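You operate a simulated robot arm through the tools that you are given. There is no shell and no other tool. Be economical: measure what you need, move in short steps, check, and stop when the job is done.

You are at the controls of a simulated robot arm. One attempt, no reset.

TASK
Take the black finned module labelled "5 A" from the pale bench beside the monitor and leave it on the grey slab marked five mm.

Only the result counts: the job must be done as asked and must still hold three seconds after the hand-in. Knocking over, shifting, dropping, spilling or breaking anything else fails it.

THE ROBOT
A 7-joint arm with a two-finger parallel gripper, fixed in place. Base frame: the origin is at the foot of the arm, x ahead of it, y to its left, z up; the work surface is at about z = 0. Readings come in mm, rad, newtons and seconds.
With the tool pointing down near the work surface it reaches from about 240 to 620 mm from the base axis. Its first joint turns from -1.152 to 1.152 rad. Payload 2.6 kg.
The tool frame sits at the grasp point between the pads (the TCP): z along the fingers, y along the line on which they close. The tips reach 30 mm beyond it. The gripper opens to 94 mm. The fingers are 28 mm wide and 10 mm thick; the gripper's body (50 by 96 mm) begins 55 mm behind the TCP.
Orientation is that of the tool frame in the base frame, as a unit quaternion [x, y, z, w]. With the fingers straight down and closing along the base's y, the tool's x points along the base's -x, its y along +y and its z along -z.

THE INTERFACE
- The arm moves only by the tool servo_tool. Its argument "series" is a list that holds one entry, the list of rows, each a list of 7 numbers: the shift along the tool's x, y, z in mm, then the turn, a rotation vector about the tool's x, y, z in degrees, then the finger opening in mm, from 0 to 94. In form: [[[tx, ty, tz, ax, ay, az, grip], ...]]. A call has 1 to 10 rows; each row shifts and turns the commanded pose from where the row before left it, along the tool's axes as they then stand. Each row takes 0.2 s and may step no farther than 50 mm and 0.15 rad from the row before; otherwise, or with a gripper value out of range, the whole call is refused. Where a pose cannot be reached the arm comes as near as it can. A force on the tool above 40 N (or 10 N above the force at the start of the call, whichever is more), or a blocked arm, ends the call early, and 0.2 s more pass. The fingers move at their own pace (about 72 mm/s each) and stop on an object; they squeeze with about 33 N. The grip force told is the motor's: it shows also when the fingers shut on nothing. Time passes only in rows, and 0.2 s behind the last, so rows that do not move let the fingers close. The reply holds the time, the measured pose of the TCP, the force on the tool along the base axes, the opening and the grip force, in the units named above and with some noise.
- Cameras (640 x 400 px; columns grow to the right, rows downward): "scene" is fixed at [16.2, 416.7, 580.4]; the picture's right is [-0.92, -0.39, 0.00], its down [-0.16, 0.37, -0.92] and it looks along [0.36, -0.84, -0.40] (base axes); focal length 363 px, centre (320, 200). "wrist" rides on the gripper at [-37, 0, -58] in the tool frame; the picture's right is [0.00, -1.00, 0.00], its down [0.97, 0.00, -0.24] and it looks along [0.24, 0.00, 0.97] (tool axes); focal length 218 px, centre (320, 200). There is no depth. A picture from a camera that has moved, and an enlarged one, comes with that camera's place and axes in the base frame and with its lens.
- camera(camera): a new picture of that camera. No time passes.
- inspect(camera, box): a new picture of the part [left, top, right, bottom] of that camera's present view, enlarged. No time passes.
- close_job(): hands the job in; it is judged then, once.

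Work in short steps. Places have to be worked out from the pictures, the camera data and where the tool is seen: move nearer, look again, correct. Check each grasp and each placing, and mend what went wrong. You have 90 turns and 36 pictures in all, those below and enlarged ones among them. Open the gripper and draw the arm clear of the work before you hand the job in, unless the task says otherwise; then end with one line.

The tools are called as name(argument=value, ...) on one line, values as JSON. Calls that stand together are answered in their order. servo_tool: Moves the arm, as the interface text tells. Its arguments: {"type":"object","properties":{"series":{"type":"array"}},"required":["series"]} The other tools are called the same way: camera (camera) takes a picture; inspect (camera, box) takes an enlarged picture of a part of a camera's view; close_job () hands the job in.

At the start:

```text
time: 0.0
tcp_pos: [361.0, -191.7, 276.6]
ee_rot: [0.0, 1.0, 0.0, 0.0]
wrist_force: [-0.1, -0.1, 0.0]
opening: 94.1
gripper_force: 0.0
```

scene: 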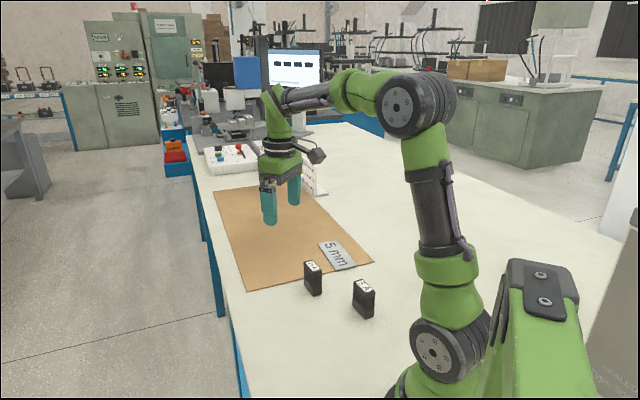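
wrist: 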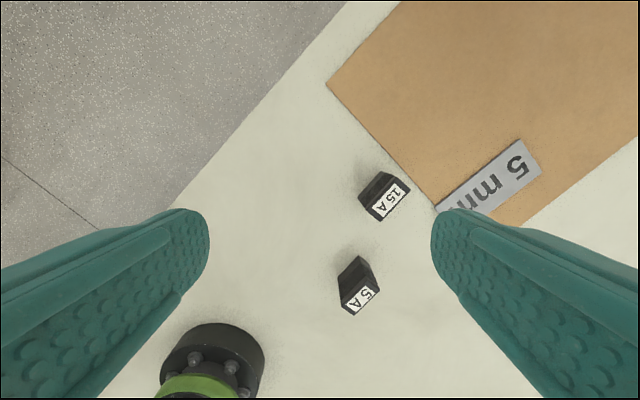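

The 5 A module appears near (186, -249) with its top at z≈65, and the slab near (330, -440). I'll enlarge both views to get orientations and sizes.

inspect(camera="scene", box=[270, 220, 430, 320])

inspect(camera="wrist", box=[300, 120, 560, 330])

```text
4.00 times, centred on (350, 270) of scene
camera zoom: at [16.2, 416.7, 580.4], right [-0.92, -0.39, 0.0], down [-0.16, 0.37, -0.92], along [0.36, -0.84, -0.4], focal length 1452 px, centre (200, -80)
```

zoom: 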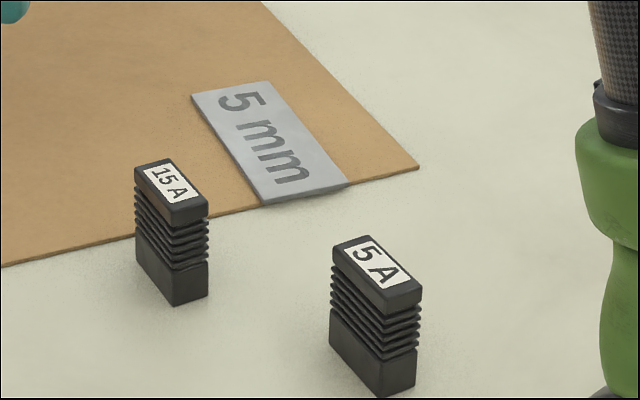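

```text
1.90 times, centred on (430, 225) of wrist
camera zoom: at [397.5, -190.2, 333.6], right [0.0, -1.0, 0.0], down [-0.97, 0.0, 0.24], along [-0.24, 0.0, -0.97], focal length 416 px, centre (110, 152)
```

zoom: 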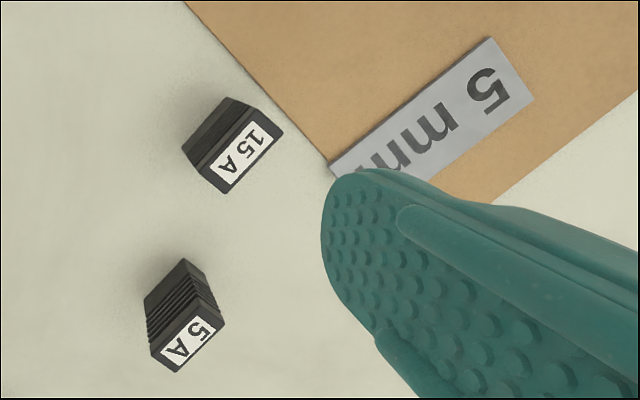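

The 5 A module is about 50×24 mm and 65 mm tall, with its long axis at about -45°. I'm moving above it with the tool turned 45° so the fingers close across the thin side.

servo_tool(series=[[[43, -14.3, 19, 0, 0, 0, 94], [43, -14.3, 19, 0, 0, 0, 94], [43, -14.3, 19, 0, 0, 0, 94], [43, -14.3, 19, 0, 0, 0, 94], [0, 0, 0, 0, 0, 7.5, 94], [0, 0, 0, 0, 0, 7.5, 94], [0, 0, 0, 0, 0, 7.5, 94], [0, 0, 0, 0, 0, 7.5, 94], [0, 0, 0, 0, 0, 7.5, 94], [0, 0, 0, 0, 0, 7.5, 94]]])

camera(camera="wrist")

```text
time: 2.2
tcp_pos: [189.1, -248.8, 200.3]
ee_rot: [0.384, 0.923, 0.0, 0.0]
wrist_force: [0.9, 0.1, -0.7]
opening: 94.1
gripper_force: 0.0
```

```text
31 pictures are left
camera wrist: at [214.6, -273.8, 257.6], right [-0.71, -0.71, 0.0], down [-0.69, 0.69, 0.24], along [-0.17, 0.17, -0.97], focal length 218 px, centre (320, 200)
```

wrist: 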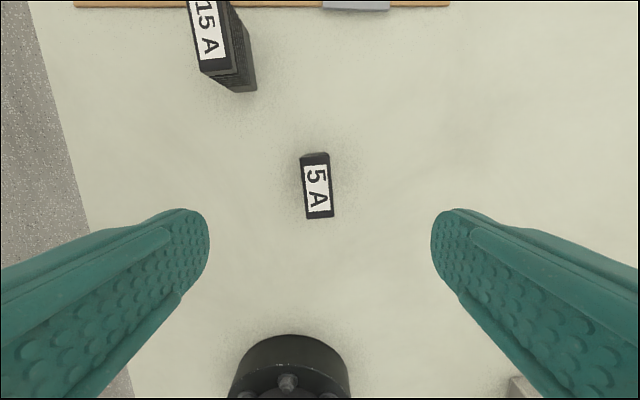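

The module sits about 3 mm off-centre along tool y and about 5.6° off in yaw. I'll correct both, come down halfway and look again.

servo_tool(series=[[[0, 3, 0, 0, 0, -5.6, 94], [0, 0, 35, 0, 0, 0, 94], [0, 0, 35, 0, 0, 0, 94], [0, 0, 0, 0, 0, 0, 94]]])

camera(camera="wrist")

```text
time: 3.2
tcp_pos: [190.2, -246.1, 127.9]
ee_rot: [0.337, 0.942, 0.0, 0.0]
wrist_force: [-0.7, 0.4, 0.5]
opening: 93.7
gripper_force: 0.1
```

```text
30 pictures are left
camera wrist: at [218.6, -268.5, 185.8], right [-0.63, -0.77, 0.0], down [-0.75, 0.62, 0.24], along [-0.19, 0.15, -0.97], focal length 218 px, centre (320, 200)
```

wrist: 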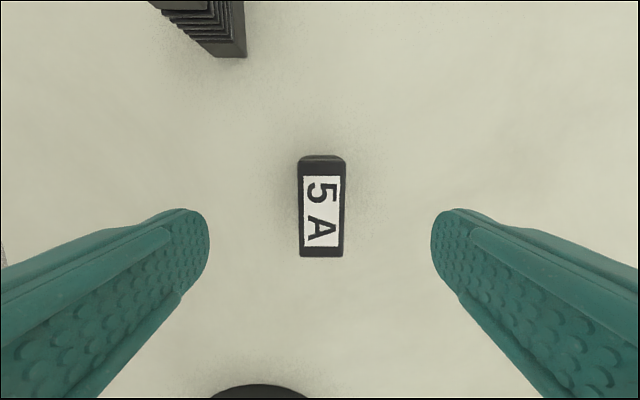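

Aligned and centred. I'm descending to z≈42 and closing.

servo_tool(series=[[[-1, 0, 29, 0, 0, 0, 94], [0, 0, 29, 0, 0, 0, 94], [0, 0, 27, 0, 0, 0, 94], [0, 0, 0, 0, 0, 0, 94], [0, 0, 0, 0, 0, 0, 15], [0, 0, 0, 0, 0, 0, 15], [0, 0, 0, 0, 0, 0, 15], [0, 0, 0, 0, 0, 0, 15], [0, 0, 0, 0, 0, 0, 15]]])

camera(camera="wrist")

```text
time: 5.2
tcp_pos: [191.4, -245.6, 44.0]
ee_rot: [0.337, 0.941, 0.0, 0.0]
wrist_force: [-0.3, -0.2, -0.3]
opening: 30.3
gripper_force: 33.2
```

```text
29 pictures are left
camera wrist: at [219.6, -269.5, 102.0], right [-0.63, -0.77, 0.0], down [-0.75, 0.62, 0.24], along [-0.19, 0.15, -0.97], focal length 218 px, centre (320, 200)
```

wrist: 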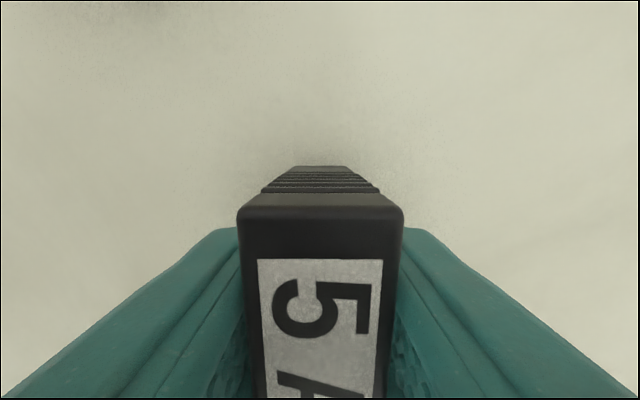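

Grip is firm: opening 30 mm, force 33 N. I'm lifting straight up 110 mm and then checking.

servo_tool(series=[[[0, 0, -25, 0, 0, 0, 15], [0, 0, -35, 0, 0, 0, 15], [0, 0, -50, 0, 0, 0, 15], [0, 0, 0, 0, 0, 0, 15]]])

camera(camera="scene")

```text
time: 6.2
tcp_pos: [190.9, -246.8, 153.6]
ee_rot: [0.337, 0.941, 0.0, 0.001]
wrist_force: [-0.1, -0.2, -1.7]
opening: 29.9
gripper_force: 32.7
```

```text
28 pictures are left
```

scene: 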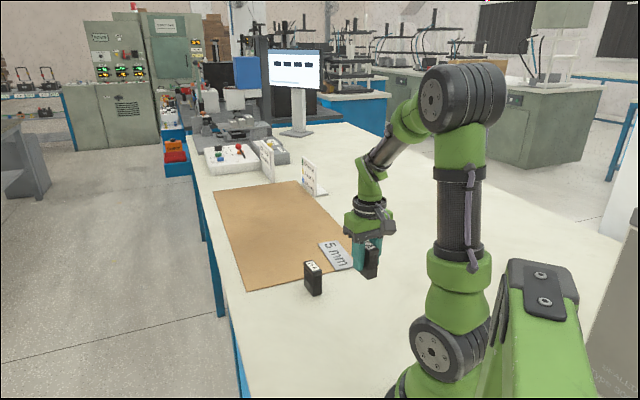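

The module is held. I'm moving about 60% of the way toward the slab, with the module well above the 15 A one, then looking with the wrist camera.

servo_tool(series=[[[-35, -9.2, 0, 0, 0, 0, 15], [-35, -9.2, 0, 0, 0, 0, 15], [-35, -9.2, 0, 0, 0, 0, 15], [-35, -9.2, 0, 0, 0, 0, 15], [0, 0, 0, 0, 0, 0, 15]]])

camera(camera="wrist")

```text
time: 7.4
tcp_pos: [276.9, -364.9, 154.7]
ee_rot: [0.337, 0.941, 0.001, 0.0]
wrist_force: [0.2, -0.1, -2.6]
opening: 30.0
gripper_force: 33.3
```

```text
27 pictures are left
camera wrist: at [305.5, -387.7, 212.4], right [-0.63, -0.77, 0.0], down [-0.75, 0.62, 0.24], along [-0.19, 0.15, -0.97], focal length 218 px, centre (320, 200)
```

wrist: 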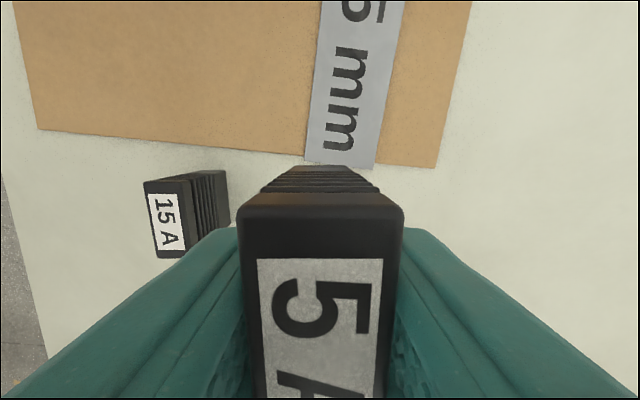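

The slab's axis runs at about -47° and its centre is near (330, -442). I'm moving above the centre, turning 7° to align, and lowering to about z=100 before checking.

servo_tool(series=[[[-30, -8.7, 0, 0, 0, 0, 15], [-30, -8.6, 0, 0, 0, 0, 15], [-29.8, -8.6, 0, 0, 0, 0, 15], [0, 0, 0, 0, 0, 7, 15], [0, 0, 30, 0, 0, 0, 15], [0, 0, 25, 0, 0, 0, 15], [0, 0, 0, 0, 0, 0, 15]]])

camera(camera="wrist")

inspect(camera="scene", box=[270, 200, 430, 300])

```text
time: 9.0
tcp_pos: [329.4, -442.0, 100.4]
ee_rot: [0.394, 0.919, 0.0, 0.0]
wrist_force: [-0.3, 0.9, -2.7]
opening: 29.9
gripper_force: 32.8
```

```text
26 pictures are left
camera wrist: at [354.9, -467.7, 157.9], right [-0.72, -0.69, 0.0], down [-0.67, 0.7, 0.24], along [-0.17, 0.17, -0.97], focal length 218 px, centre (320, 200)
```

wrist: 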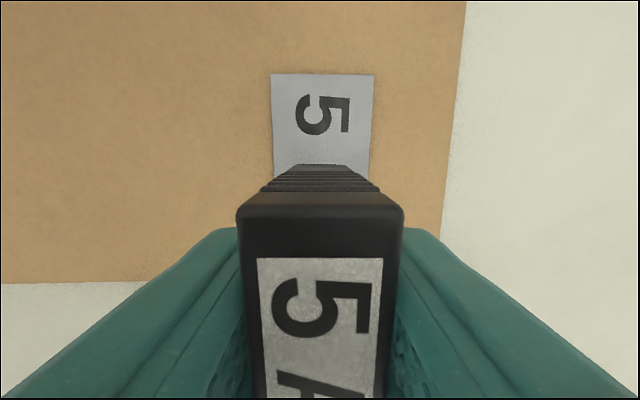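

```text
4.00 times, centred on (350, 250) of scene
camera zoom: at [16.3, 416.7, 580.4], right [-0.92, -0.39, 0.0], down [-0.16, 0.37, -0.92], along [0.36, -0.84, -0.4], focal length 1452 px, centre (200, 0)
```

zoom: 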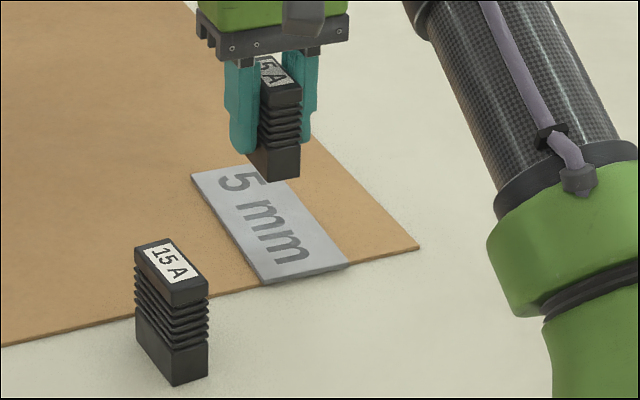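

The slab extends about 81 mm past the TCP on the far side and 71 mm on the near side, so I'm shifting 5 mm outward. Then I'll lower to about 60, just above contact.

servo_tool(series=[[[-5, -1.5, 0, 0, 0, 0, 15], [0, 0, 20, 0, 0, 0, 15], [0, 0, 18, 0, 0, 0, 15], [0, 0, 3, 0, 0, 0, 15], [0, 0, 0, 0, 0, 0, 15]]])

inspect(camera="scene", box=[280, 200, 400, 275])

```text
time: 10.2
tcp_pos: [331.9, -445.4, 58.3]
ee_rot: [0.394, 0.919, 0.0, 0.0]
wrist_force: [-0.7, -0.8, -2.8]
opening: 30.2
gripper_force: 33.0
```

```text
5.33 times, centred on (340, 238) of scene
camera zoom: at [16.3, 416.7, 580.4], right [-0.92, -0.39, 0.0], down [-0.16, 0.37, -0.92], along [0.36, -0.84, -0.4], focal length 1935 px, centre (213, 0)
```

zoom: 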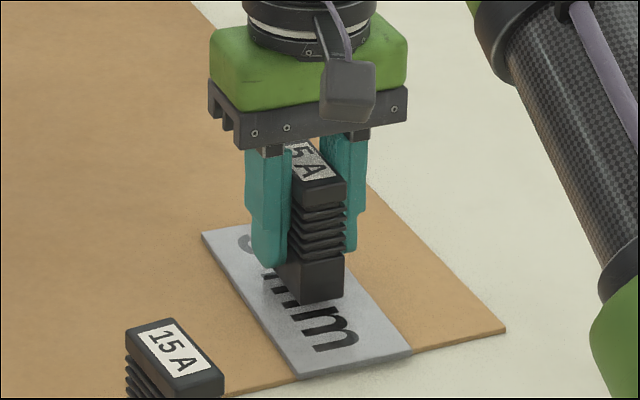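

The module is centred over the slab and roughly 6–9 mm above it. I'm lowering in small steps and watching the force.

servo_tool(series=[[[0, 0, 2, 0, 0, 0, 15], [0, 0, 2, 0, 0, 0, 15], [0, 0, 1, 0, 0, 0, 15], [0, 0, 0, 0, 0, 0, 15]]])

```text
time: 11.2
tcp_pos: [331.0, -445.7, 54.5]
ee_rot: [0.394, 0.919, 0.001, 0.0]
wrist_force: [-0.6, -0.3, -3.2]
opening: 30.0
gripper_force: 33.5
```

No contact yet, so I'm continuing down in 1 mm steps.

servo_tool(series=[[[0, 0, 1, 0, 0, 0, 15], [0, 0, 1, 0, 0, 0, 15], [0, 0, 0, 0, 0, 0, 15]]])

```text
time: 12.0
tcp_pos: [332.7, -446.2, 54.4]
ee_rot: [0.395, 0.919, 0.0, 0.0]
wrist_force: [-1.7, 2.2, 9.6]
opening: 30.4
gripper_force: 33.2
```

The reaction force has gone to +9.6 N, so the module is on the slab. I'm opening gradually to release it.

servo_tool(series=[[[0, 0, -0.5, 0, 0, 0, 15], [0, 0, 0, 0, 0, 0, 32], [0, 0, 0, 0, 0, 0, 40], [0, 0, 0, 0, 0, 0, 60], [0, 0, 0, 0, 0, 0, 80], [0, 0, 0, 0, 0, 0, 80]]])

camera(camera="wrist")

```text
time: 13.4
tcp_pos: [331.4, -444.8, 52.8]
ee_rot: [0.394, 0.919, 0.0, 0.0]
wrist_force: [0.1, 0.9, 0.6]
opening: 80.1
gripper_force: 0.1
```

```text
23 pictures are left
camera wrist: at [357.3, -471.8, 110.0], right [-0.72, -0.69, 0.0], down [-0.67, 0.7, 0.24], along [-0.17, 0.17, -0.97], focal length 218 px, centre (320, 200)
```

wrist: 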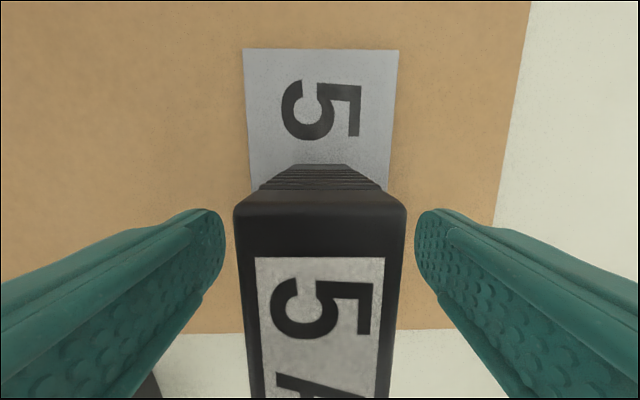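

The module is released and standing square on the slab. I'm withdrawing straight up and checking.

servo_tool(series=[[[0, 0, -20, 0, 0, 0, 80], [0, 0, -40, 0, 0, 0, 80], [0, 0, -45, 0, 0, 0, 80], [0, 0, -45, 0, 0, 0, 80], [30, 0, 0, 0, 0, 0, 80], [45, 0, 0, 0, 0, 0, 80], [45, 0, 0, 0, 0, 0, 80], [0, 0, 0, 0, 0, 0, 80], [0, 0, 0, 0, 0, 0, 80]]])

inspect(camera="scene", box=[270, 200, 430, 300])

camera(camera="wrist")

```text
time: 15.4
tcp_pos: [249.6, -359.2, 202.2]
ee_rot: [0.394, 0.919, 0.0, 0.0]
wrist_force: [-0.3, 0.4, -0.3]
opening: 80.2
gripper_force: 0.0
```

```text
4.00 times, centred on (350, 250) of scene
camera zoom: at [16.2, 416.7, 580.4], right [-0.92, -0.39, 0.0], down [-0.16, 0.37, -0.92], along [0.36, -0.84, -0.4], focal length 1452 px, centre (200, 0)
```

zoom: 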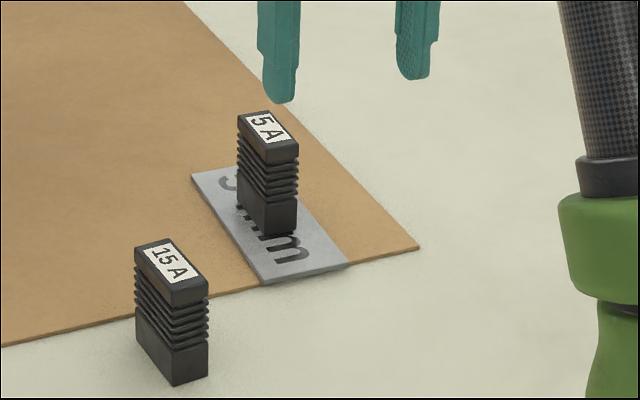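

```text
21 pictures are left
camera wrist: at [274.9, -384.6, 259.2], right [-0.72, -0.69, 0.0], down [-0.67, 0.7, 0.24], along [-0.17, 0.17, -0.97], focal length 218 px, centre (320, 200)
```

wrist: 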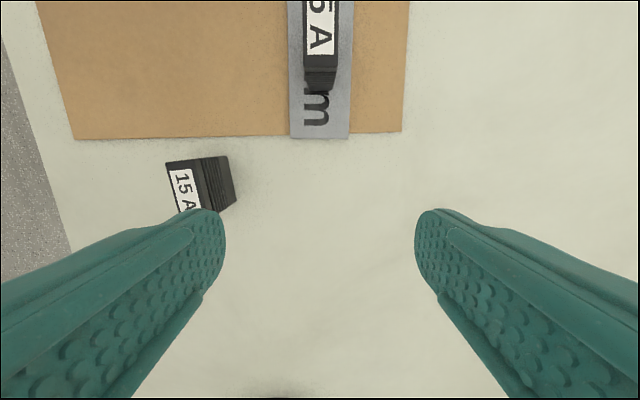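

The 5 A module stands upright on the slab, nothing else has moved, and the arm is clear, so I'm handing in.

close_job()

```text
The job is handed in.
```

The black "5 A" module is standing upright near the middle of the grey slab marked 5 mm; the gripper is open, the arm is clear, and the last pictures show nothing else shifted.
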